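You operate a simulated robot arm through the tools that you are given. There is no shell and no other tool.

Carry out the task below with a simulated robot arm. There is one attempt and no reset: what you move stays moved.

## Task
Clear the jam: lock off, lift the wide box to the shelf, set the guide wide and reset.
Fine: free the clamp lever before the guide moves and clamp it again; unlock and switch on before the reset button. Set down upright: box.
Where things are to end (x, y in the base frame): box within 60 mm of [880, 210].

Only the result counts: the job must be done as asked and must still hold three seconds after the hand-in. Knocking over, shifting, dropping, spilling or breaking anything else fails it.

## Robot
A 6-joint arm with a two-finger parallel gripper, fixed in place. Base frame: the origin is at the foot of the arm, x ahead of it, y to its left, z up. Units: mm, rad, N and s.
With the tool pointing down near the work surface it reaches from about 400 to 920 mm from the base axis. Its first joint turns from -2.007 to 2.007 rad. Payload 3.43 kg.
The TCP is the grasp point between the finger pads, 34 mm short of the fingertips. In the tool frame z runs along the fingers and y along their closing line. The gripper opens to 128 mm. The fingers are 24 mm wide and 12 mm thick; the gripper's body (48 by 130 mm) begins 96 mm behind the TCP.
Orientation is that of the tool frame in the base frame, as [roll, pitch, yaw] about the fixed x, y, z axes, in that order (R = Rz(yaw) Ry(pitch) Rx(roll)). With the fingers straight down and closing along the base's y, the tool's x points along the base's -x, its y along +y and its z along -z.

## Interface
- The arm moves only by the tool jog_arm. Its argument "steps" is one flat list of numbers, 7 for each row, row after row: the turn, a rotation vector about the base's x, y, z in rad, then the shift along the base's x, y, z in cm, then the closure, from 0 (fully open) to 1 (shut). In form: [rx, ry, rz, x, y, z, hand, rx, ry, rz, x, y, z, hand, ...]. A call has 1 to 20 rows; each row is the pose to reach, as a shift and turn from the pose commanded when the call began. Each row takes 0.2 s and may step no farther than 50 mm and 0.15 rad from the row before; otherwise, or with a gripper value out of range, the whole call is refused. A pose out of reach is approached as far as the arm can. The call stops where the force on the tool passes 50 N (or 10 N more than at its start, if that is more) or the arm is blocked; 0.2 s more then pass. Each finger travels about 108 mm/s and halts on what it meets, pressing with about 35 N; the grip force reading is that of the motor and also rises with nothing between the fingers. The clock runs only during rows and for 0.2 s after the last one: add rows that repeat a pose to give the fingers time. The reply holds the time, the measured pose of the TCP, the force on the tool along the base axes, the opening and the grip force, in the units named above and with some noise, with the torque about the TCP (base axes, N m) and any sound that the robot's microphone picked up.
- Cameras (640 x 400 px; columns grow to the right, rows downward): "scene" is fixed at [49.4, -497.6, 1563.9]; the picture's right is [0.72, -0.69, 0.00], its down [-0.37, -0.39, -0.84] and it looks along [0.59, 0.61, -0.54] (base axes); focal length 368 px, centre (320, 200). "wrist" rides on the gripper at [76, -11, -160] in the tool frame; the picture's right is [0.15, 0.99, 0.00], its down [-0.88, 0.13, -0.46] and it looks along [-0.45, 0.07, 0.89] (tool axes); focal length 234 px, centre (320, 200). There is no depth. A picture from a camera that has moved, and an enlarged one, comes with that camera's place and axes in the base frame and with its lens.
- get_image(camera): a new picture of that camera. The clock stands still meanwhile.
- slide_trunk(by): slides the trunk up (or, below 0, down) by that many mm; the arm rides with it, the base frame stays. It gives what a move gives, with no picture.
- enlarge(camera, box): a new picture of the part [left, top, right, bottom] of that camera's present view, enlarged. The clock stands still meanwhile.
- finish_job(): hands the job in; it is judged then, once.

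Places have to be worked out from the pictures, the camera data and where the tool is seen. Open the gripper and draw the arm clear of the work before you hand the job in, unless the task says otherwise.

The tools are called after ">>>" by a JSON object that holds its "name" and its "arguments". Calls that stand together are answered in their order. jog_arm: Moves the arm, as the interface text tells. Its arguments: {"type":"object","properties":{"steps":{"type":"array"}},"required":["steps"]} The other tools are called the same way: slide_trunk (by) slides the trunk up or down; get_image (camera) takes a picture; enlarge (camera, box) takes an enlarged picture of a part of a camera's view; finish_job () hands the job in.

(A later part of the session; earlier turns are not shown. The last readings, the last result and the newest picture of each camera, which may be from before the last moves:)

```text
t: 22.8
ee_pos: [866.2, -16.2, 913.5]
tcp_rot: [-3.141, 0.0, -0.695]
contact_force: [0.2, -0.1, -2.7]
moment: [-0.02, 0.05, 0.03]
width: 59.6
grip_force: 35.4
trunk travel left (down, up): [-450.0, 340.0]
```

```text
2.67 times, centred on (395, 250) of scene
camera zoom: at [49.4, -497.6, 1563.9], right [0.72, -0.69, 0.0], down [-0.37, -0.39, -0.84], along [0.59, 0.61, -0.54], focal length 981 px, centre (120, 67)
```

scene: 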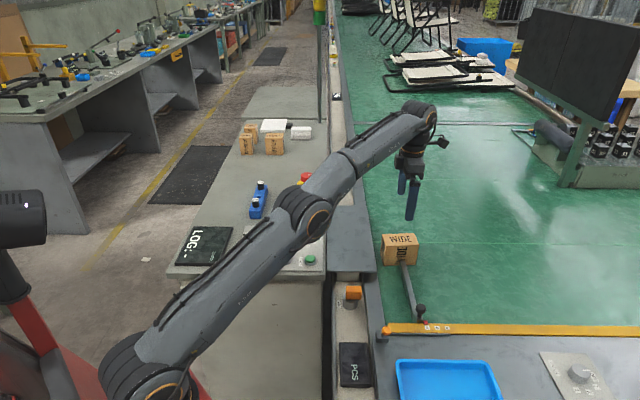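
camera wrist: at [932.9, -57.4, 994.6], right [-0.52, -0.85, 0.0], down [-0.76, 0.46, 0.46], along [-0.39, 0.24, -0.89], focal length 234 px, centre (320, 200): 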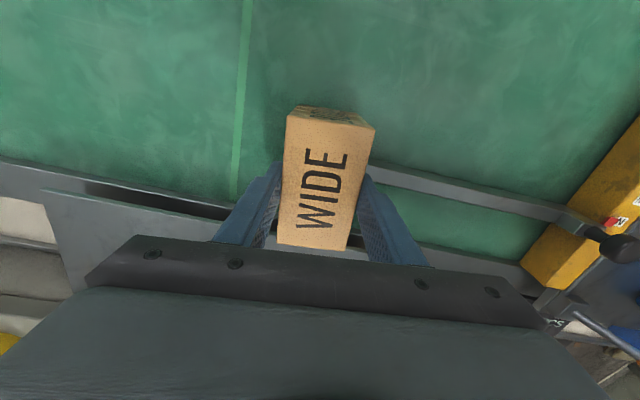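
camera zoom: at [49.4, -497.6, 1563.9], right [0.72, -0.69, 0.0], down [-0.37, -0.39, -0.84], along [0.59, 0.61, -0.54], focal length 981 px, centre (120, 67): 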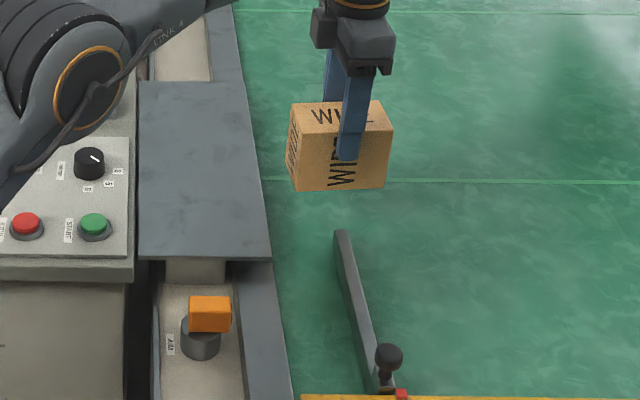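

The box is up, weighing about 2.7 N. I carry it across to above the shelf at (880, 210).

>>> {"name": "jog_arm", "arguments": {"steps": [0, 0, 0, 0.28, 3.8, 0, 0.8, 0, 0, 0, 0.56, 7.6, 0, 0.8, 0, 0, 0, 0.84, 11.4, 0, 0.8, 0, 0, 0, 1.1, 15.2, 0, 0.8, 0, 0, 0, 1.3, 19, 0, 0.8, 0, 0, 0, 1.4, 22.6, 0, 0.8, 0, 0, 0, 1.4, 22.6, -2, 0.8]}}

>>> {"name": "get_image", "arguments": {"camera": "wrist"}}

>>> {"name": "get_image", "arguments": {"camera": "scene"}}

>>> {"name": "enlarge", "arguments": {"camera": "scene", "box": [280, 135, 430, 285]}}

```text
t: 24.4
ee_pos: [879.8, 207.0, 892.8]
tcp_rot: [-3.141, 0.001, -0.694]
contact_force: [0.0, -0.5, -1.4]
moment: [0.0, -0.01, -0.03]
width: 59.3
grip_force: 35.1
out of reach, approached as far as the arm can: row 6
trunk travel left (down, up): [-450.0, 340.0]
```

```text
taken
camera wrist: at [946.9, 167.7, 1053.7], right [-0.52, -0.85, 0.0], down [-0.76, 0.46, 0.46], along [-0.39, 0.24, -0.89], focal length 234 px, centre (320, 200)
```

wrist: 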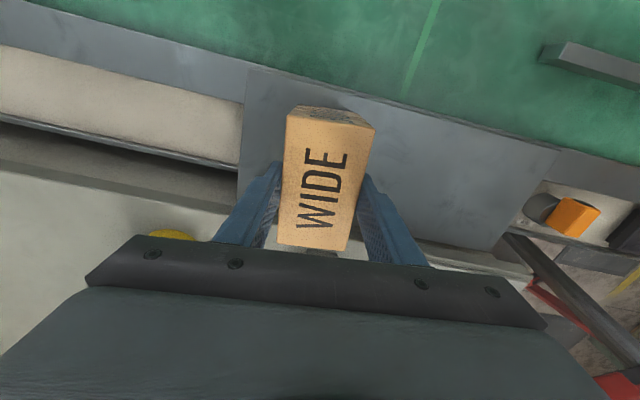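

```text
taken
```

scene: 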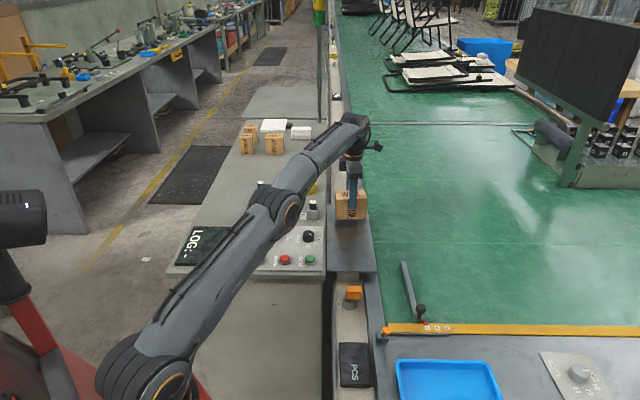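

```text
2.67 times, centred on (355, 210) of scene
camera zoom: at [49.4, -497.6, 1563.9], right [0.72, -0.69, 0.0], down [-0.37, -0.39, -0.84], along [0.59, 0.61, -0.54], focal length 981 px, centre (227, 173)
```

zoom: 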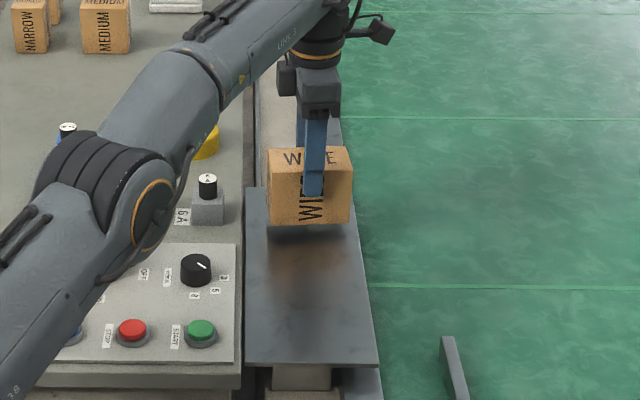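

Box hovers over the shelf, well inside the plate edges. I lower toward the expected contact height, then creep.

>>> {"name": "jog_arm", "arguments": {"steps": [0, 0, 0, 0, 0.2, -1, 0.8, 0, 0, 0, 0, 0.2, -2, 0.8, 0, 0, 0, 0, 0.2, -2.8, 0.8]}}

>>> {"name": "enlarge", "arguments": {"camera": "scene", "box": [280, 135, 430, 285]}}

```text
t: 25.2
ee_pos: [880.6, 208.6, 873.2]
tcp_rot: [-3.135, -0.007, -0.695]
contact_force: [-0.6, -1.0, 33.9]
moment: [-0.62, 0.46, -0.13]
width: 59.2
grip_force: 35.3
trunk travel left (down, up): [-450.0, 340.0]
```

```text
2.67 times, centred on (355, 210) of scene
camera zoom: at [49.4, -497.6, 1563.9], right [0.72, -0.69, 0.0], down [-0.37, -0.39, -0.84], along [0.59, 0.61, -0.54], focal length 981 px, centre (227, 173)
```

zoom: 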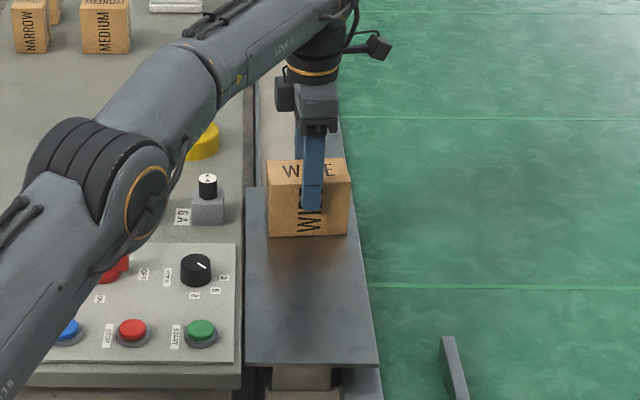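

Contact: the shelf takes the load at TCP z≈873. I relax the downward push before releasing.

>>> {"name": "jog_arm", "arguments": {"steps": [0, 0, 0, 0, 0, 0.4, 0.8, 0, 0, 0, 0, 0, 0.7, 0.8]}}

```text
t: 25.8
ee_pos: [880.2, 208.2, 870.5]
tcp_rot: [3.14, -0.001, -0.695]
contact_force: [4.5, 1.6, 11.0]
moment: [-0.13, -1.06, 0.15]
width: 59.3
grip_force: 34.7
trunk travel left (down, up): [-450.0, 340.0]
```

Load is down to ~11 N with the box flat on the plate. I open the fingers and rise.

>>> {"name": "jog_arm", "arguments": {"steps": [0, 0, 0, 0, 0, 0.1, 0.5, 0, 0, 0, 0, 0, 0.1, 0.35, 0, 0, 0, 0, 0, 0.1, 0.2, 0, 0, 0, 0, 0, 0.1, 0.2, 0, 0, 0, 0, 0, 3, 0.2, 0, 0, 0, 0, 0, 7, 0.2]}}

>>> {"name": "enlarge", "arguments": {"camera": "scene", "box": [280, 135, 430, 285]}}

>>> {"name": "get_image", "arguments": {"camera": "wrist"}}

```text
t: 27.2
ee_pos: [872.2, 207.7, 930.0]
tcp_rot: [3.14, 0.002, -0.695]
contact_force: [0.5, 0.6, -0.7]
moment: [-0.06, 0.02, -0.01]
width: 102.1
grip_force: 0.1
out of reach, approached as far as the arm can: row 6
trunk travel left (down, up): [-450.0, 340.0]
```

```text
2.67 times, centred on (355, 210) of scene
camera zoom: at [49.4, -497.6, 1563.9], right [0.72, -0.69, 0.0], down [-0.37, -0.39, -0.84], along [0.59, 0.61, -0.54], focal length 981 px, centre (227, 173)
```

zoom: 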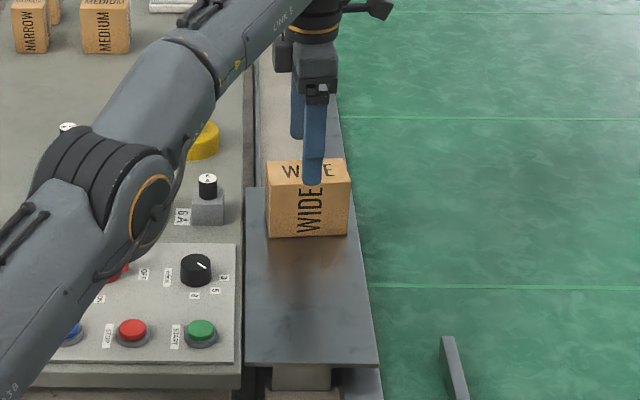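

```text
taken
camera wrist: at [938.5, 167.7, 1089.1], right [-0.52, -0.85, 0.0], down [-0.76, 0.46, 0.46], along [-0.39, 0.24, -0.89], focal length 234 px, centre (320, 200)
```

wrist: 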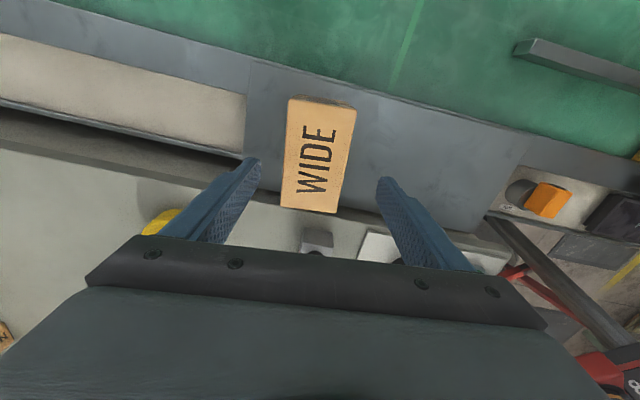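

The box stands upright on the shelf at about (880, 208). Next the clamp: orange ball ≈(538, -208, 866), pivot ≈(560, -185, 797), leaning toward -e2; guide knob ≈(677, -215, 828). I travel there at safe height for a closer look.

>>> {"name": "jog_arm", "arguments": {"steps": [0, 0, 0, -3, -3, 0, 0.2, 0, 0, 0, -6, -6.5, 1.5, 0.2, 0, 0, -0.03, -9, -10, 3, 0.2, 0, 0, -0.06, -12, -13.5, 4.5, 0.2, 0, 0, -0.09, -15, -17, 6, 0.2, 0, 0, -0.09, -18, -20.5, 6, 0.2, 0, 0, -0.09, -21, -24, 6, 0.2, 0, 0, -0.09, -24, -27.5, 6, 0.2, 0, 0, -0.09, -27, -31, 6, 0.2, 0, 0, -0.09, -30, -35, 6, 0.2, 0, 0, -0.09, -32, -39, 6, 0.2]}}

>>> {"name": "get_image", "arguments": {"camera": "wrist"}}

>>> {"name": "get_image", "arguments": {"camera": "scene"}}

```text
t: 29.6
ee_pos: [553.5, -184.3, 984.1]
tcp_rot: [3.141, -0.001, -0.785]
contact_force: [0.2, -0.2, 0.4]
moment: [-0.03, 0.0, 0.01]
width: 102.3
grip_force: 0.1
trunk travel left (down, up): [-450.0, 340.0]
```

```text
taken
camera wrist: at [615.4, -230.0, 1145.4], right [-0.6, -0.8, 0.0], down [-0.72, 0.53, 0.46], along [-0.37, 0.27, -0.89], focal length 234 px, centre (320, 200)
```

wrist: 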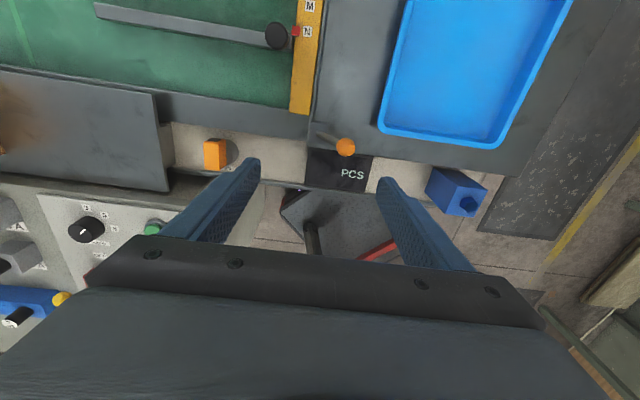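

```text
taken
```

scene: 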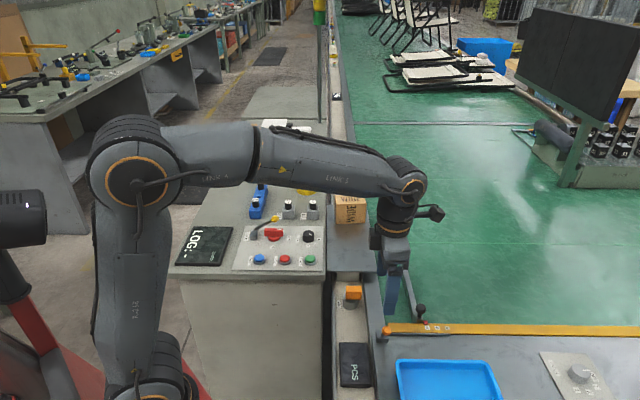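

>>> {"name": "enlarge", "arguments": {"camera": "wrist", "box": [240, 60, 440, 200]}}

>>> {"name": "enlarge", "arguments": {"camera": "scene", "box": [360, 290, 470, 370]}}

```text
2.86 times, centred on (340, 130) of wrist
camera zoom: at [615.4, -230.0, 1145.4], right [-0.6, -0.8, 0.0], down [-0.72, 0.53, 0.46], along [-0.37, 0.27, -0.89], focal length 669 px, centre (263, 400)
```

zoom: 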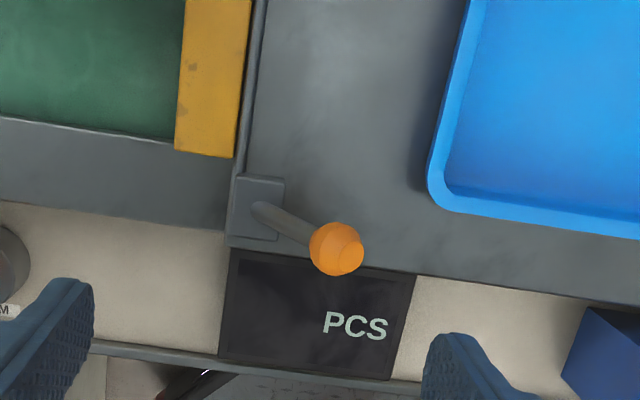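

```text
5.00 times, centred on (415, 330) of scene
camera zoom: at [49.4, -497.6, 1563.9], right [0.72, -0.69, 0.0], down [-0.37, -0.39, -0.84], along [0.59, 0.61, -0.54], focal length 1840 px, centre (-155, -450)
```

zoom: 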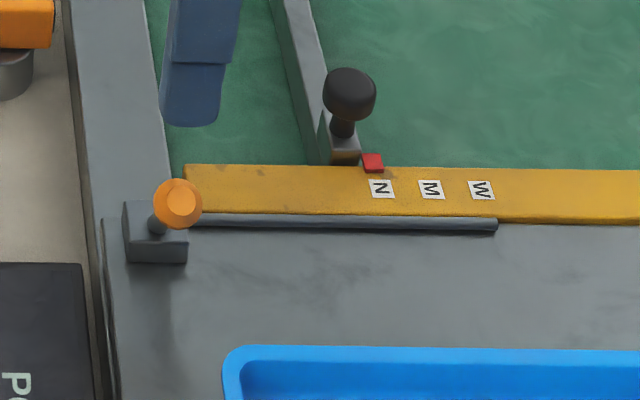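

The clamp lever swings in the e2–z plane at e1≈528.7: pivot about (560, -187, 800), ball about (538, -210, 866). I lower the half-open fingers so that they straddle the ball along e2.

>>> {"name": "jog_arm", "arguments": {"steps": [0, 0, 0, -0.8, -1.3, -1, 0.4, 0, 0, 0, -1.55, -2.6, -3, 0.58, 0, 0, 0, -1.55, -2.6, -5, 0.58, 0, 0, 0, -1.55, -2.6, -5, 0.58]}}

>>> {"name": "get_image", "arguments": {"camera": "wrist"}}

>>> {"name": "enlarge", "arguments": {"camera": "scene", "box": [340, 250, 470, 370]}}

```text
t: 30.6
ee_pos: [533.2, -208.5, 937.8]
tcp_rot: [3.141, 0.0, -0.785]
contact_force: [0.9, -0.2, 0.3]
moment: [0.04, 0.01, 0.0]
width: 53.5
grip_force: 0.0
trunk travel left (down, up): [-450.0, 340.0]
```

```text
taken
camera wrist: at [595.9, -254.2, 1098.6], right [-0.6, -0.8, 0.0], down [-0.72, 0.53, 0.46], along [-0.37, 0.27, -0.89], focal length 234 px, centre (320, 200)
```

wrist: 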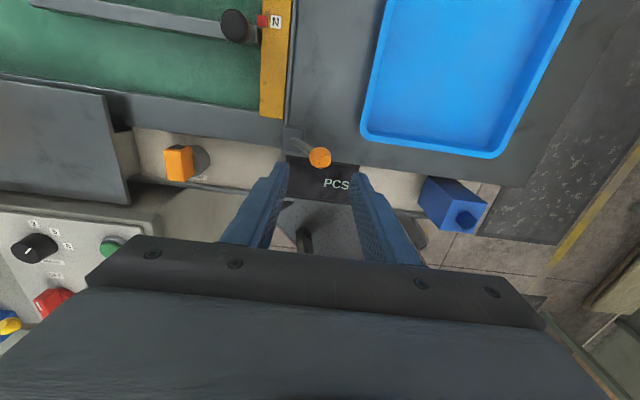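

```text
3.33 times, centred on (405, 310) of scene
camera zoom: at [49.4, -497.6, 1563.9], right [0.72, -0.69, 0.0], down [-0.37, -0.39, -0.84], along [0.59, 0.61, -0.54], focal length 1227 px, centre (37, -167)
```

zoom: 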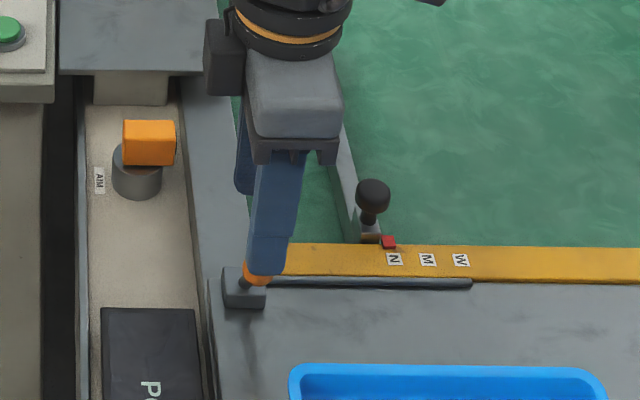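

Ball lies between the fingers; I'm ~5 mm short along e1, so I correct and descend to fingertip z≈850.

>>> {"name": "jog_arm", "arguments": {"steps": [0, 0, 0, 0.35, -0.3, -2.5, 0.58, 0, 0, 0, 0.35, -0.3, -5.4, 0.58, 0, 0, 0, 0.35, -0.3, -5.4, 0.58]}}

>>> {"name": "get_image", "arguments": {"camera": "wrist"}}

>>> {"name": "enlarge", "arguments": {"camera": "scene", "box": [340, 250, 470, 370]}}

```text
t: 31.4
ee_pos: [540.8, -211.5, 883.5]
tcp_rot: [3.14, 0.0, -0.784]
contact_force: [0.8, 1.0, 0.5]
moment: [0.04, 0.02, 0.01]
width: 53.8
grip_force: 0.1
trunk travel left (down, up): [-450.0, 340.0]
```

```text
taken
camera wrist: at [601.9, -258.1, 1045.0], right [-0.6, -0.8, 0.0], down [-0.72, 0.53, 0.46], along [-0.37, 0.27, -0.89], focal length 234 px, centre (320, 200)
```

wrist: 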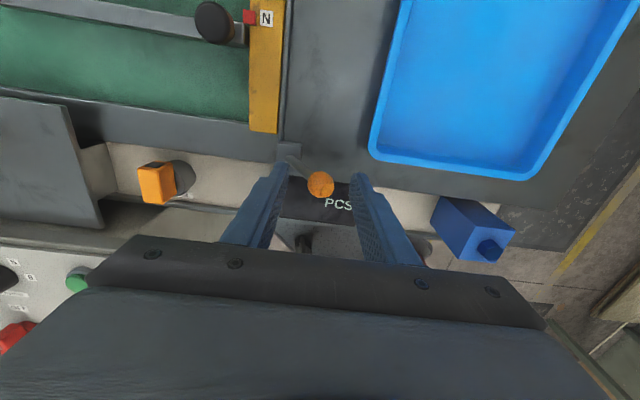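

```text
3.33 times, centred on (405, 310) of scene
camera zoom: at [49.4, -497.6, 1563.9], right [0.72, -0.69, 0.0], down [-0.37, -0.39, -0.84], along [0.59, 0.61, -0.54], focal length 1227 px, centre (37, -167)
```

zoom: 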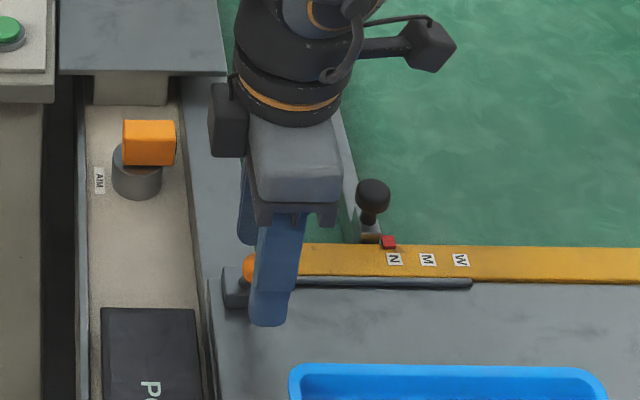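

The ball is centred between the fingers. I push toward +e2 with the near finger.

>>> {"name": "jog_arm", "arguments": {"steps": [0, 0, 0, 0.9, 0.9, 0, 0.58, 0, 0, 0, 1.6, 1.6, 0, 0.58, 0, 0, 0, 2.3, 2.3, 0, 0.58, 0, 0, 0, 3.0, 3.0, 0, 0.58, 0, 0, 0, 3.7, 3.7, 0, 0.58]}}

>>> {"name": "get_image", "arguments": {"camera": "wrist"}}

>>> {"name": "enlarge", "arguments": {"camera": "scene", "box": [340, 250, 470, 370]}}

```text
t: 32.6
ee_pos: [579.7, -174.6, 885.5]
tcp_rot: [3.14, -0.001, -0.785]
contact_force: [-0.5, 1.2, -0.1]
moment: [0.0, 0.0, 0.03]
width: 53.8
grip_force: 0.0
trunk travel left (down, up): [-450.0, 340.0]
```

```text
taken
camera wrist: at [642.0, -220.5, 1045.8], right [-0.6, -0.8, 0.0], down [-0.71, 0.53, 0.46], along [-0.37, 0.27, -0.89], focal length 234 px, centre (320, 200)
```

wrist: 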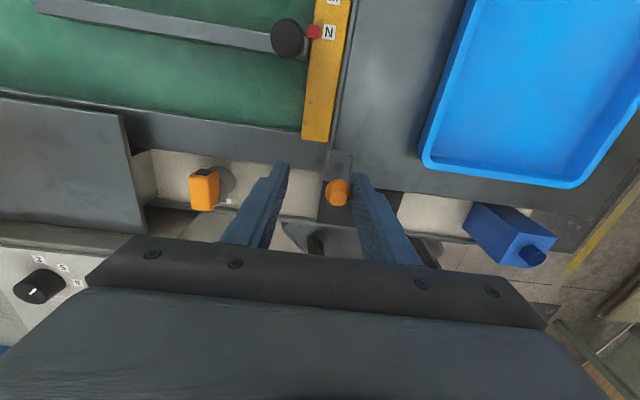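

```text
3.33 times, centred on (405, 310) of scene
camera zoom: at [49.4, -497.6, 1563.9], right [0.72, -0.69, 0.0], down [-0.37, -0.39, -0.84], along [0.59, 0.61, -0.54], focal length 1227 px, centre (37, -167)
```

zoom: 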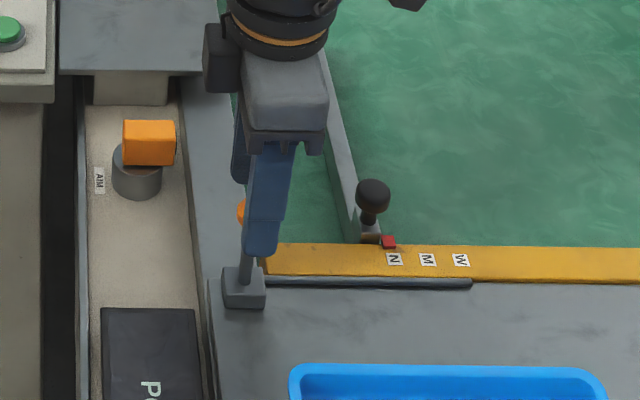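

The lever follows and is past vertical. I continue pushing, lowering slightly as the ball drops.

>>> {"name": "jog_arm", "arguments": {"steps": [0, 0, 0, 0.7, 0.7, 0, 0.58, 0, 0, 0, 1.4, 1.4, 0, 0.58, 0, 0, 0, 2.1, 2.1, -0.5, 0.58, 0, 0, 0, 2.6, 2.6, -1, 0.58]}}

>>> {"name": "get_image", "arguments": {"camera": "wrist"}}

>>> {"name": "enlarge", "arguments": {"camera": "scene", "box": [340, 250, 470, 370]}}

```text
t: 33.6
ee_pos: [604.5, -152.4, 878.7]
tcp_rot: [3.142, -0.003, -0.788]
contact_force: [-19.8, -18.9, 31.0]
moment: [-1.19, 1.72, -0.04]
width: 69.1
grip_force: 13.4
trunk travel left (down, up): [-450.0, 340.0]
```

```text
taken
camera wrist: at [665.9, -197.0, 1038.8], right [-0.6, -0.8, 0.0], down [-0.71, 0.53, 0.45], along [-0.36, 0.27, -0.89], focal length 234 px, centre (320, 200)
```

wrist: 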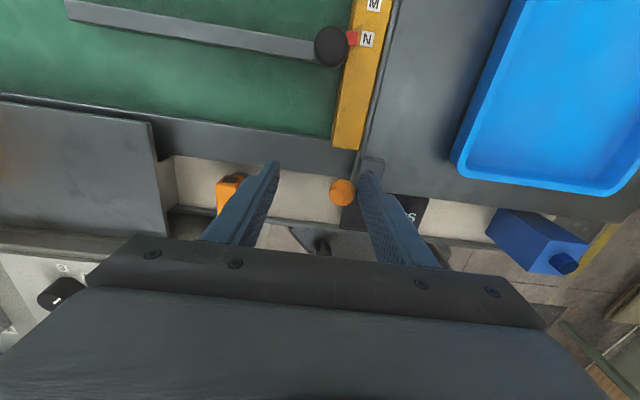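

```text
3.33 times, centred on (405, 310) of scene
camera zoom: at [49.4, -497.6, 1563.9], right [0.72, -0.69, 0.0], down [-0.37, -0.39, -0.84], along [0.59, 0.61, -0.54], focal length 1227 px, centre (37, -167)
```

zoom: 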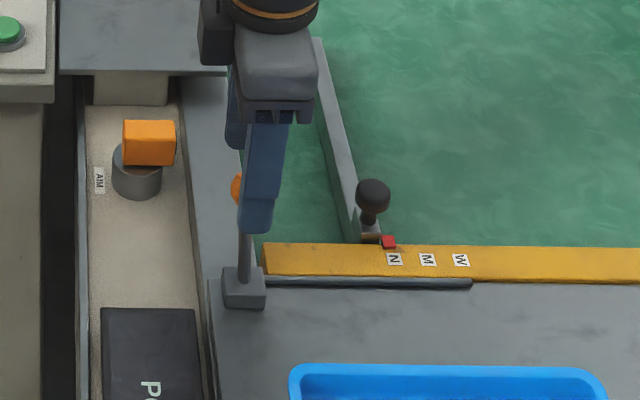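

Force rose to ~41 N and the fingers were spread, so the lever seems to be at its far stop, ~30° over. I back off, rise and look at where it stays.

>>> {"name": "jog_arm", "arguments": {"steps": [0, 0, 0, -1.0, -1.0, 0, 0.58, 0, 0, 0, -1.0, -1.0, 3, 0.58, 0, 0, 0, -1.0, -1.0, 7, 0.58]}}

>>> {"name": "get_image", "arguments": {"camera": "wrist"}}

>>> {"name": "enlarge", "arguments": {"camera": "scene", "box": [340, 250, 470, 370]}}

```text
t: 34.4
ee_pos: [596.2, -160.9, 946.0]
tcp_rot: [3.142, 0.002, -0.787]
contact_force: [0.1, -0.2, -0.5]
moment: [0.0, 0.04, -0.01]
width: 53.8
grip_force: 0.1
trunk travel left (down, up): [-450.0, 340.0]
```

```text
taken
camera wrist: at [658.7, -206.7, 1104.6], right [-0.6, -0.8, 0.0], down [-0.71, 0.53, 0.46], along [-0.37, 0.27, -0.89], focal length 234 px, centre (320, 200)
```

wrist: 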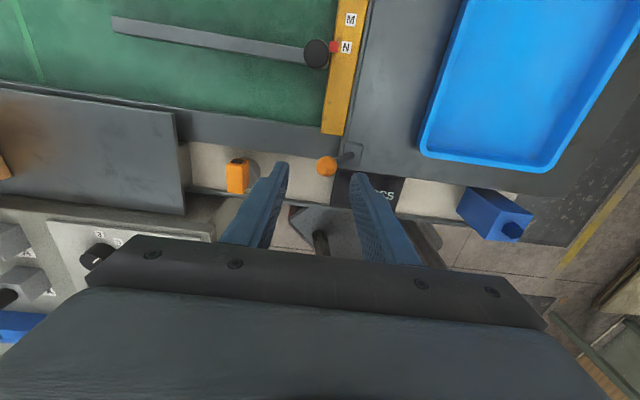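

```text
3.33 times, centred on (405, 310) of scene
camera zoom: at [49.4, -497.6, 1563.9], right [0.72, -0.69, 0.0], down [-0.37, -0.39, -0.84], along [0.59, 0.61, -0.54], focal length 1227 px, centre (37, -167)
```

zoom: 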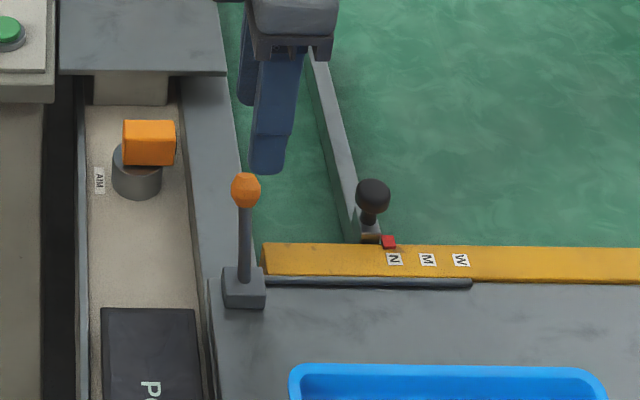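

The clamp lever is now over on the +e2 side at its stop (freed). Next the guide knob at about (677, -215, 828): I turn the gripper -90° so it closes along e1 and hover above the knob.

>>> {"name": "jog_arm", "arguments": {"steps": [0, 0, -0.143, 0.75, -0.5, 0, 0.58, 0, 0, -0.286, 1.5, -1.0, 0, 0.58, 0, 0, -0.429, 2.2, -1.5, 0, 0.58, 0, 0, -0.571, 3.0, -2.0, 0, 0.58, 0, 0, -0.714, 3.7, -2.5, 0, 0.58, 0, 0, -0.857, 4.4, -3, 0, 0.5, 0, 0, -1.0, 5.2, -3.5, 0, 0.5, 0, 0, -1.142, 5.9, -4, 0, 0.5, 0, 0, -1.285, 6.7, -4.5, 0, 0.5, 0, 0, -1.428, 7.4, -5, 0, 0.5, 0, 0, -1.571, 8.1, -5.4, -1, 0.5, 0, 0, -1.571, 8.1, -5.4, -1, 0.5]}}

>>> {"name": "get_image", "arguments": {"camera": "wrist"}}

>>> {"name": "enlarge", "arguments": {"camera": "scene", "box": [340, 240, 480, 370]}}

```text
t: 37.0
ee_pos: [677.4, -213.2, 935.0]
tcp_rot: [3.141, -0.001, -2.358]
contact_force: [0.2, -0.4, 0.1]
moment: [0.02, 0.01, 0.0]
width: 64.0
grip_force: 0.2
trunk travel left (down, up): [-450.0, 340.0]
```

```text
taken
camera wrist: at [632.0, -274.7, 1095.5], right [-0.8, 0.6, 0.0], down [0.53, 0.71, 0.46], along [0.27, 0.37, -0.89], focal length 234 px, centre (320, 200)
```

wrist: 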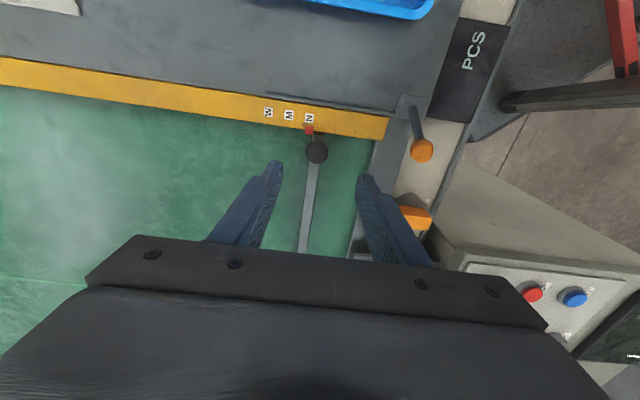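

```text
3.08 times, centred on (410, 305) of scene
camera zoom: at [49.4, -497.6, 1563.9], right [0.72, -0.69, 0.0], down [-0.37, -0.39, -0.84], along [0.59, 0.61, -0.54], focal length 1132 px, centre (43, -123)
```

zoom: 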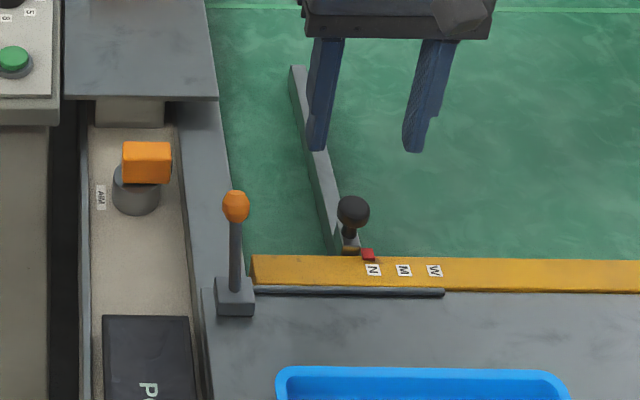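

The knob projects almost exactly under the TCP axis (about 3 mm toward +e1). I zoom to see the pointer and knob details before descending.

>>> {"name": "enlarge", "arguments": {"camera": "wrist", "box": [240, 80, 440, 220]}}

```text
2.86 times, centred on (340, 150) of wrist
camera zoom: at [632.0, -274.7, 1095.5], right [-0.8, 0.6, 0.0], down [0.53, 0.71, 0.46], along [0.27, 0.37, -0.89], focal length 669 px, centre (263, 343)
```

zoom: 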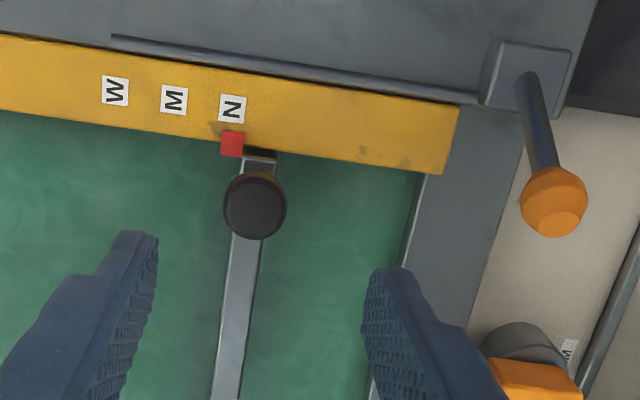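

Pointer is on N; W is 50 mm along +e1. I descend around the knob and close.

>>> {"name": "jog_arm", "arguments": {"steps": [0, 0, 0, 0.2, -0.2, -3, 0.5, 0, 0, 0, 0.2, -0.2, -6, 0.5, 0, 0, 0, 0.2, -0.2, -9, 0.5, 0, 0, 0, 0.2, -0.2, -9, 0.5]}}

>>> {"name": "enlarge", "arguments": {"camera": "wrist", "box": [220, 80, 420, 220]}}

>>> {"name": "enlarge", "arguments": {"camera": "scene", "box": [340, 240, 480, 370]}}

```text
t: 38.0
ee_pos: [677.7, -217.5, 845.7]
tcp_rot: [3.141, -0.001, -2.357]
contact_force: [0.7, 0.0, -0.5]
moment: [0.0, -0.01, 0.01]
width: 63.9
grip_force: 0.0
trunk travel left (down, up): [-450.0, 340.0]
```

```text
2.86 times, centred on (320, 150) of wrist
camera zoom: at [632.9, -278.5, 1005.4], right [-0.8, 0.6, 0.0], down [0.53, 0.72, 0.46], along [0.27, 0.37, -0.89], focal length 669 px, centre (320, 343)
```

zoom: 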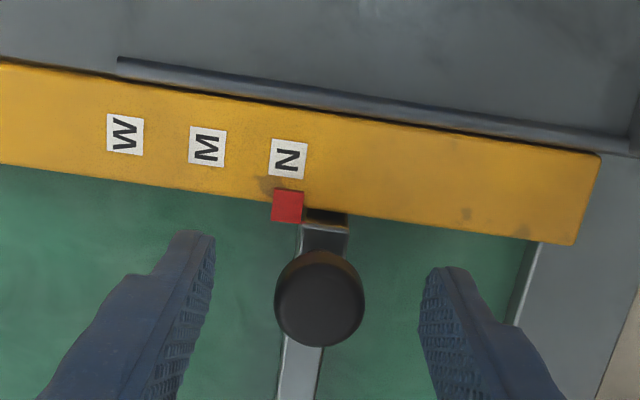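

```text
3.08 times, centred on (410, 305) of scene
camera zoom: at [49.4, -497.6, 1563.9], right [0.72, -0.69, 0.0], down [-0.37, -0.39, -0.84], along [0.59, 0.61, -0.54], focal length 1132 px, centre (43, -123)
```

zoom: 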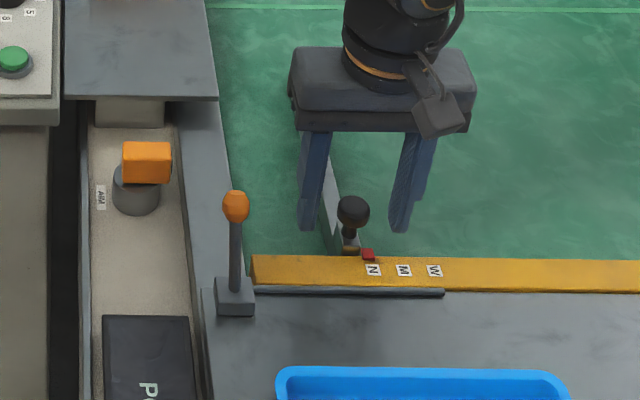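

The knob is centred between the fingers. I close on it.

>>> {"name": "jog_arm", "arguments": {"steps": [0, 0, 0, 0, 0, 0, 0.7, 0, 0, 0, 0, 0, 0, 0.9, 0, 0, 0, 0, 0, 0, 0.9, 0, 0, 0, 0, 0, 0, 0.9]}}

```text
t: 39.0
ee_pos: [678.9, -216.6, 845.0]
tcp_rot: [-3.141, -0.001, -2.355]
contact_force: [1.8, -1.5, -1.1]
moment: [0.0, -0.07, -0.04]
width: 25.8
grip_force: 45.4
trunk travel left (down, up): [-450.0, 340.0]
```

Knob gripped (25.8 mm). I slide the guide 25 mm along +e1 first and check the load.

>>> {"name": "jog_arm", "arguments": {"steps": [0, 0, 0, 0.3, -0.3, 0, 0.9, 0, 0, 0, 0.8, -0.8, 0, 0.9, 0, 0, 0, 1.3, -1.3, 0, 0.9, 0, 0, 0, 1.8, -1.8, 0, 0.9]}}

>>> {"name": "enlarge", "arguments": {"camera": "wrist", "box": [220, 80, 420, 220]}}

```text
t: 40.0
ee_pos: [694.3, -233.6, 846.2]
tcp_rot: [3.14, -0.001, -2.357]
contact_force: [-4.4, -4.3, -11.2]
moment: [0.04, -0.18, -0.1]
width: 25.3
grip_force: 44.8
trunk travel left (down, up): [-450.0, 340.0]
```

```text
2.86 times, centred on (320, 150) of wrist
camera zoom: at [650.3, -295.5, 1005.4], right [-0.8, 0.6, 0.0], down [0.53, 0.71, 0.46], along [0.27, 0.37, -0.89], focal length 669 px, centre (320, 343)
```

zoom: 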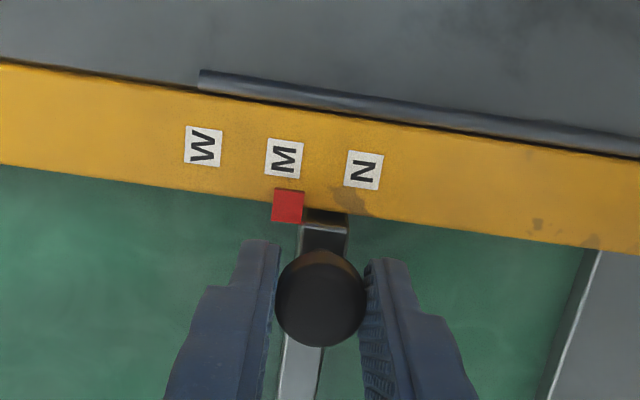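

The guide slides freely and the pointer is at M. I continue another ~26 mm to W.

>>> {"name": "jog_arm", "arguments": {"steps": [0, 0, 0, 0.5, -0.5, 0, 0.9, 0, 0, 0, 1.0, -1.0, 0, 0.9, 0, 0, 0, 1.5, -1.5, 0, 0.9, 0, 0, 0, 1.83, -1.83, 0, 0.9, 0, 0, 0, 1.83, -1.83, 0, 0.9]}}

>>> {"name": "enlarge", "arguments": {"camera": "wrist", "box": [220, 80, 420, 220]}}

```text
t: 41.2
ee_pos: [714.3, -253.2, 846.2]
tcp_rot: [3.139, 0.0, -2.357]
contact_force: [-12.0, -6.4, -12.1]
moment: [-0.17, 0.33, 0.02]
width: 25.4
grip_force: 44.5
trunk travel left (down, up): [-450.0, 340.0]
```

```text
2.86 times, centred on (320, 150) of wrist
camera zoom: at [668.8, -314.1, 1005.5], right [-0.8, 0.6, 0.0], down [0.53, 0.71, 0.46], along [0.27, 0.37, -0.89], focal length 669 px, centre (320, 343)
```

zoom: 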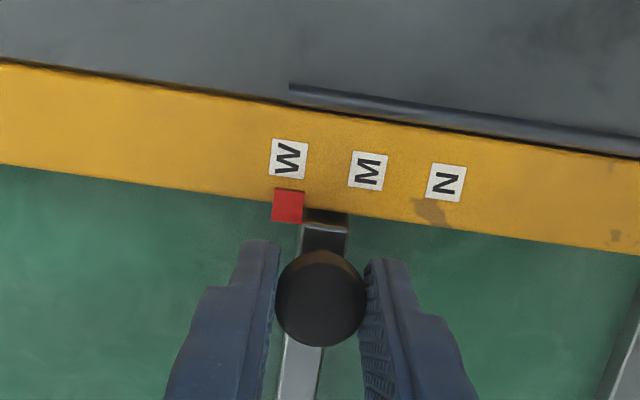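

The pointer sits exactly on W as it did on N. I release the knob and rise.

>>> {"name": "jog_arm", "arguments": {"steps": [0, 0, 0, 0, 0, 0, 0.7, 0, 0, 0, 0, 0, 0, 0.55, 0, 0, 0, 0, 0, 0, 0.55, 0, 0, 0, 0, 0, 3, 0.55, 0, 0, 0, 0, 0, 6.5, 0.55, 0, 0, 0, 0, 0, 10, 0.55]}}

>>> {"name": "enlarge", "arguments": {"camera": "wrist", "box": [220, 60, 480, 240]}}

>>> {"name": "enlarge", "arguments": {"camera": "scene", "box": [340, 240, 480, 370]}}

```text
t: 42.6
ee_pos: [713.1, -251.6, 944.6]
tcp_rot: [3.141, 0.001, -2.357]
contact_force: [1.9, -0.2, 0.6]
moment: [0.02, 0.02, 0.05]
width: 57.7
grip_force: 0.0
trunk travel left (down, up): [-450.0, 340.0]
```

```text
2.22 times, centred on (350, 150) of wrist
camera zoom: at [668.4, -313.7, 1104.8], right [-0.8, 0.6, 0.0], down [0.53, 0.71, 0.46], along [0.27, 0.37, -0.89], focal length 520 px, centre (253, 311)
```

zoom: 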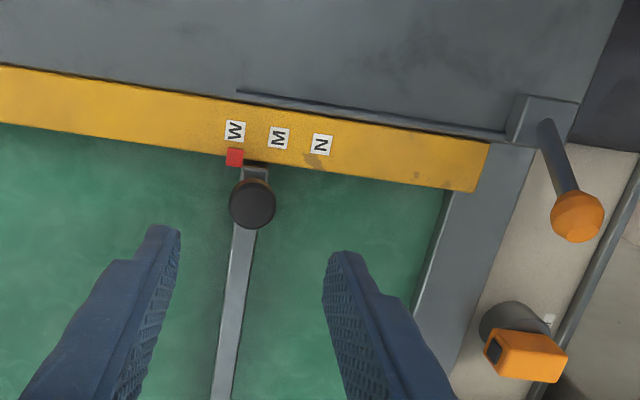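

```text
3.08 times, centred on (410, 305) of scene
camera zoom: at [49.4, -497.6, 1563.9], right [0.72, -0.69, 0.0], down [-0.37, -0.39, -0.84], along [0.59, 0.61, -0.54], focal length 1132 px, centre (43, -123)
```

zoom: 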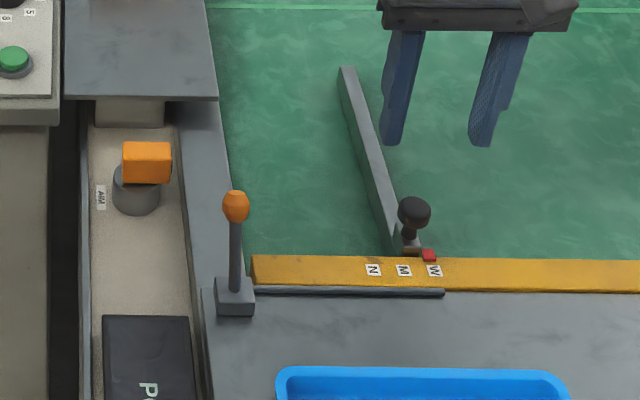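

Guide now stands at W. I go to the +e2 side of the clamp lever with closed fingers, ready to push it back to the clamped side.

>>> {"name": "jog_arm", "arguments": {"steps": [0, 0, 0, -2.5, 2.9, 0, 0.8, 0, 0, 0, -5.0, 5.8, 0, 1, 0, 0, 0, -7.6, 8.7, 0, 1, 0, 0, 0, -10.1, 11.6, 0, 1, 0, 0, 0, -10.1, 11.6, -2, 1, 0, 0, 0, -10.1, 11.6, -2, 1]}}

>>> {"name": "get_image", "arguments": {"camera": "wrist"}}

>>> {"name": "enlarge", "arguments": {"camera": "scene", "box": [340, 240, 480, 370]}}

```text
t: 44.0
ee_pos: [608.1, -134.2, 928.1]
tcp_rot: [-3.141, 0.001, -2.355]
contact_force: [-0.2, -0.4, -0.8]
moment: [0.0, -0.02, 0.02]
width: 0.0
grip_force: 33.2
trunk travel left (down, up): [-450.0, 340.0]
```

```text
taken
camera wrist: at [563.8, -195.9, 1088.0], right [-0.8, 0.6, 0.0], down [0.53, 0.71, 0.46], along [0.27, 0.37, -0.89], focal length 234 px, centre (320, 200)
```

wrist: 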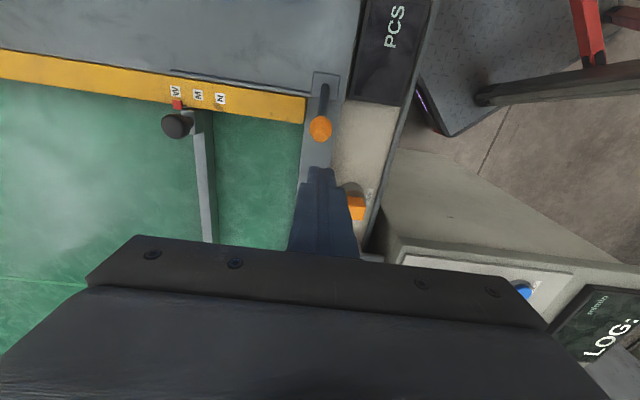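

```text
3.08 times, centred on (410, 305) of scene
camera zoom: at [49.4, -497.6, 1563.9], right [0.72, -0.69, 0.0], down [-0.37, -0.39, -0.84], along [0.59, 0.61, -0.54], focal length 1132 px, centre (43, -123)
```

zoom: 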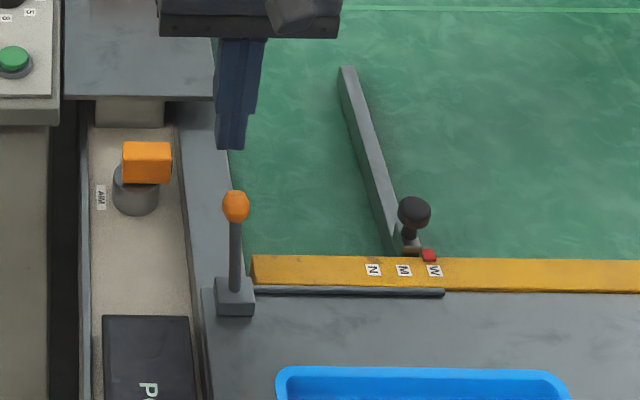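

Closed fingers are aligned in the lever plane on its +e2 side. I descend and push toward -e2.

>>> {"name": "jog_arm", "arguments": {"steps": [0, 0, 0, 0.1, -0.1, -2.8, 1, 0, 0, 0, 0.2, -0.2, -5.4, 1, 0, 0, 0, -0.5, -0.9, -5.4, 1, 0, 0, 0, -1.2, -1.6, -5.4, 1, 0, 0, 0, -1.9, -2.3, -5.4, 1, 0, 0, 0, -2.6, -3.0, -5.4, 1, 0, 0, 0, -3.3, -3.7, -5.4, 1]}}

>>> {"name": "enlarge", "arguments": {"camera": "scene", "box": [340, 240, 480, 370]}}

>>> {"name": "get_image", "arguments": {"camera": "wrist"}}

```text
t: 45.6
ee_pos: [579.7, -174.1, 872.9]
tcp_rot: [3.141, 0.001, -2.355]
contact_force: [-0.1, -0.3, 0.5]
moment: [-0.02, 0.01, 0.02]
width: 0.0
grip_force: 33.3
trunk travel left (down, up): [-450.0, 340.0]
```

```text
3.08 times, centred on (410, 305) of scene
camera zoom: at [49.4, -497.6, 1563.9], right [0.72, -0.69, 0.0], down [-0.37, -0.39, -0.84], along [0.59, 0.61, -0.54], focal length 1132 px, centre (43, -123)
```

zoom: 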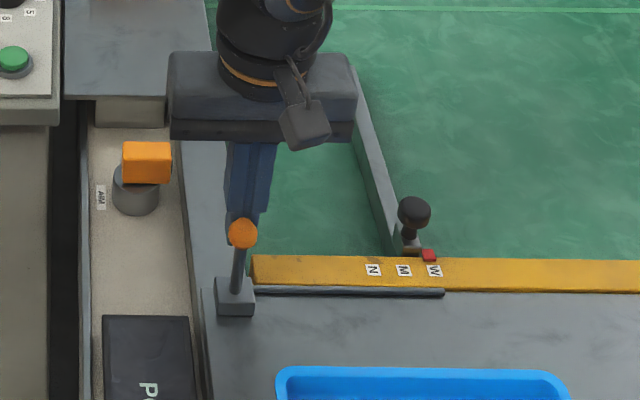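

```text
taken
camera wrist: at [535.5, -235.2, 1032.5], right [-0.8, 0.6, 0.0], down [0.53, 0.71, 0.46], along [0.27, 0.37, -0.89], focal length 234 px, centre (320, 200)
```

wrist: 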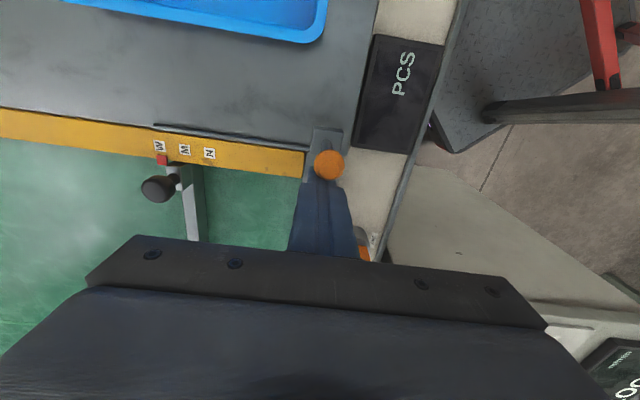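

The lever is just past vertical. I continue toward -e2 until it reaches its stop.

>>> {"name": "jog_arm", "arguments": {"steps": [0, 0, 0, -0.8, -0.7, 0, 1, 0, 0, 0, -1.6, -1.4, 0, 1, 0, 0, 0, -2.2, -2.0, 0, 1, 0, 0, 0, -2.6, -2.4, 0, 1, 0, 0, 0, -3.0, -2.8, 0, 1, 0, 0, 0, -3.4, -3.2, 0, 1]}}

>>> {"name": "enlarge", "arguments": {"camera": "scene", "box": [340, 240, 480, 370]}}

>>> {"name": "get_image", "arguments": {"camera": "wrist"}}

```text
t: 46.7
ee_pos: [559.1, -193.1, 876.0]
tcp_rot: [-3.132, 0.015, -2.361]
contact_force: [20.1, 29.3, 9.6]
moment: [0.87, -0.64, -0.16]
width: 0.0
grip_force: 32.8
trunk travel left (down, up): [-450.0, 340.0]
stopped in row 5: the force on the tool passed its limit at 57 N (the readings are from after the stop); the commanded pose is now the measured one
```

```text
3.08 times, centred on (410, 305) of scene
camera zoom: at [49.4, -497.6, 1563.9], right [0.72, -0.69, 0.0], down [-0.37, -0.39, -0.84], along [0.59, 0.61, -0.54], focal length 1132 px, centre (43, -123)
```

zoom: 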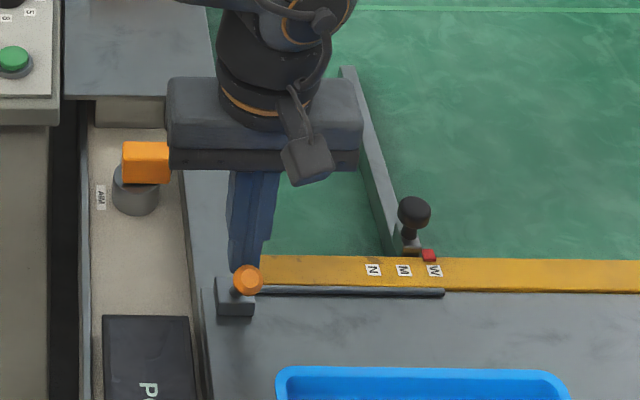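

```text
taken
camera wrist: at [510.8, -254.3, 1034.3], right [-0.8, 0.6, -0.01], down [0.53, 0.71, 0.47], along [0.29, 0.37, -0.88], focal length 234 px, centre (320, 200)
```

wrist: 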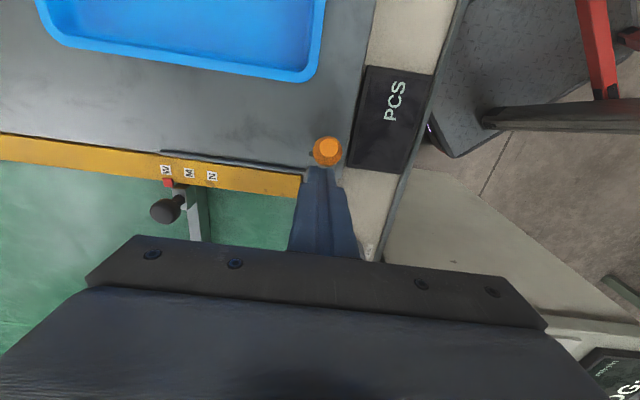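

The clamp ball is back at exactly its original image position (386.6, 330.7) with a firm stop: clamped again. I back off, rise, and travel to the right side of the LOCK lever.

>>> {"name": "jog_arm", "arguments": {"steps": [0, 0, 0, 1.2, 1.2, 0, 1, 0, 0, 0, 1.5, 1.5, 4, 1, 0, 0, 0, 1.5, 1.5, 8, 1, 0, 0, 0, 1.8, 3, 11, 1, 0, 0, 0, 2.4, 7.5, 11.5, 1, 0, 0, 0, 3.0, 12, 11.5, 1, 0, 0, 0, 3.6, 16.5, 11.5, 1, 0, 0, 0, 4.2, 21, 11.5, 1, 0, 0, 0, 4.8, 25.5, 11.5, 1, 0, 0, 0, 5.4, 30, 11.5, 1, 0, 0, 0, 6.0, 34.5, 11.5, 1, 0, 0, 0, 6.6, 39, 11.5, 1, 0, 0, 0, 7.2, 43.5, 11.5, 1, 0, 0, 0, 7.4, 45.8, 11.5, 1]}}

>>> {"name": "get_image", "arguments": {"camera": "wrist"}}

>>> {"name": "get_image", "arguments": {"camera": "scene"}}

>>> {"name": "enlarge", "arguments": {"camera": "scene", "box": [165, 155, 345, 285]}}

```text
t: 49.7
ee_pos: [630.4, 262.1, 986.7]
tcp_rot: [-3.136, 0.01, -2.361]
contact_force: [0.0, 0.8, 0.7]
moment: [0.07, 0.03, 0.02]
width: 0.0
grip_force: 32.7
trunk travel left (down, up): [-450.0, 340.0]
```

```text
taken
camera wrist: at [583.7, 201.0, 1145.8], right [-0.8, 0.6, -0.01], down [0.53, 0.71, 0.46], along [0.28, 0.37, -0.89], focal length 234 px, centre (320, 200)
```

wrist: 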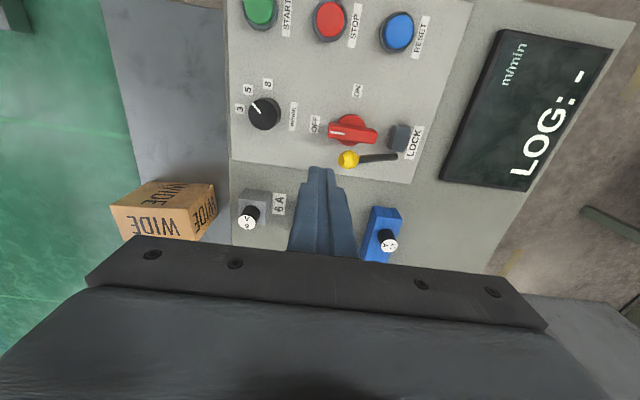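

```text
taken
```

scene: 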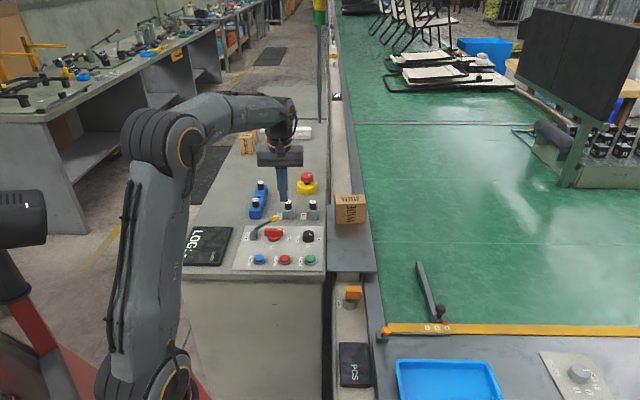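

```text
3.08 times, centred on (255, 220) of scene
camera zoom: at [49.4, -497.6, 1563.9], right [0.72, -0.69, 0.0], down [-0.37, -0.39, -0.84], along [0.59, 0.61, -0.54], focal length 1132 px, centre (520, 138)
```

zoom: 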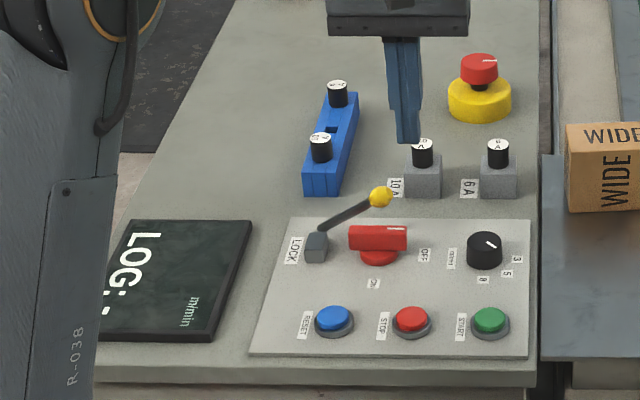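

The ball is ~33 mm to -e1 of the TCP and well aligned in e2. I descend to its right and push it back toward -e1, rising as it comes up.

>>> {"name": "jog_arm", "arguments": {"steps": [0, 0, 0, 0, 0, -4, 1, 0, 0, 0, 0, 0, -8.1, 1, 0, 0, 0, -0.7, 0.7, -8.1, 1, 0, 0, 0, -1.4, 1.4, -8.1, 1, 0, 0, 0, -2.1, 2.1, -7.8, 1, 0, 0, 0, -2.8, 2.8, -7.2, 1, 0, 0, 0, -3.5, 3.5, -6.6, 1]}}

>>> {"name": "enlarge", "arguments": {"camera": "scene", "box": [165, 155, 345, 285]}}

```text
t: 50.8
ee_pos: [618.1, 276.4, 913.8]
tcp_rot: [-3.121, 0.023, -2.361]
contact_force: [10.9, -31.7, 18.9]
moment: [-0.55, -0.12, 0.09]
width: 0.0
grip_force: 32.8
trunk travel left (down, up): [-450.0, 340.0]
stopped in row 5: the force on the tool passed its limit at 57 N (the readings are from after the stop); the commanded pose is now the measured one
```

```text
3.08 times, centred on (255, 220) of scene
camera zoom: at [49.4, -497.6, 1563.9], right [0.72, -0.69, 0.0], down [-0.37, -0.39, -0.84], along [0.59, 0.61, -0.54], focal length 1132 px, centre (520, 138)
```

zoom: 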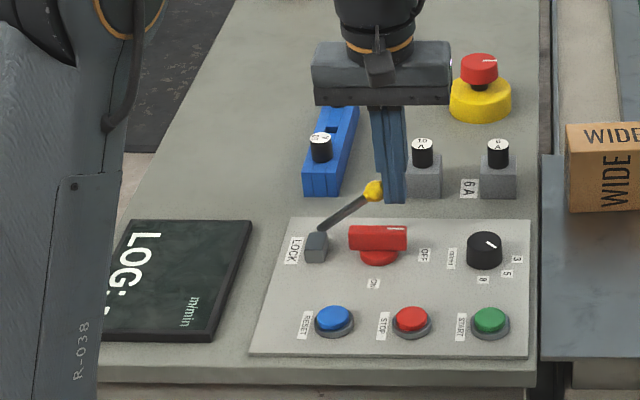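

Pushing horizontally jammed by friction at the steep angle, though the lever came up to ~47°. I now follow the ball's arc (up and left) and level the tool.

>>> {"name": "jog_arm", "arguments": {"steps": [0, 0.015, 0, 0, 0, 0.3, 1, 0, 0.03, 0.005, -0.39, 0.39, 0.6, 1, 0, 0.03, 0.005, -0.78, 0.78, 0.95, 1, 0, 0.03, 0.005, -1.41, 1.41, 1.5, 1, 0, 0.03, 0.005, -2.3, 2.3, 2.0, 1, 0, 0.03, 0.005, -3.25, 3.25, 2.3, 1]}}

>>> {"name": "enlarge", "arguments": {"camera": "scene", "box": [165, 155, 345, 285]}}

```text
t: 51.7
ee_pos: [611.9, 288.2, 924.6]
tcp_rot: [-3.14, 0.004, -2.354]
contact_force: [2.4, -1.9, 2.9]
moment: [-0.02, -0.03, -0.02]
width: 0.1
grip_force: 33.1
trunk travel left (down, up): [-450.0, 340.0]
stopped in row 4: the force on the tool passed its limit at 52 N (the readings are from after the stop); the commanded pose is now the measured one
```

```text
3.08 times, centred on (255, 220) of scene
camera zoom: at [49.4, -497.6, 1563.9], right [0.72, -0.69, 0.0], down [-0.37, -0.39, -0.84], along [0.59, 0.61, -0.54], focal length 1132 px, centre (520, 138)
```

zoom: 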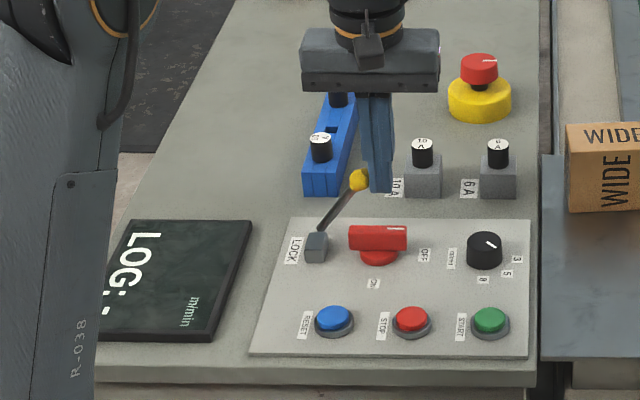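

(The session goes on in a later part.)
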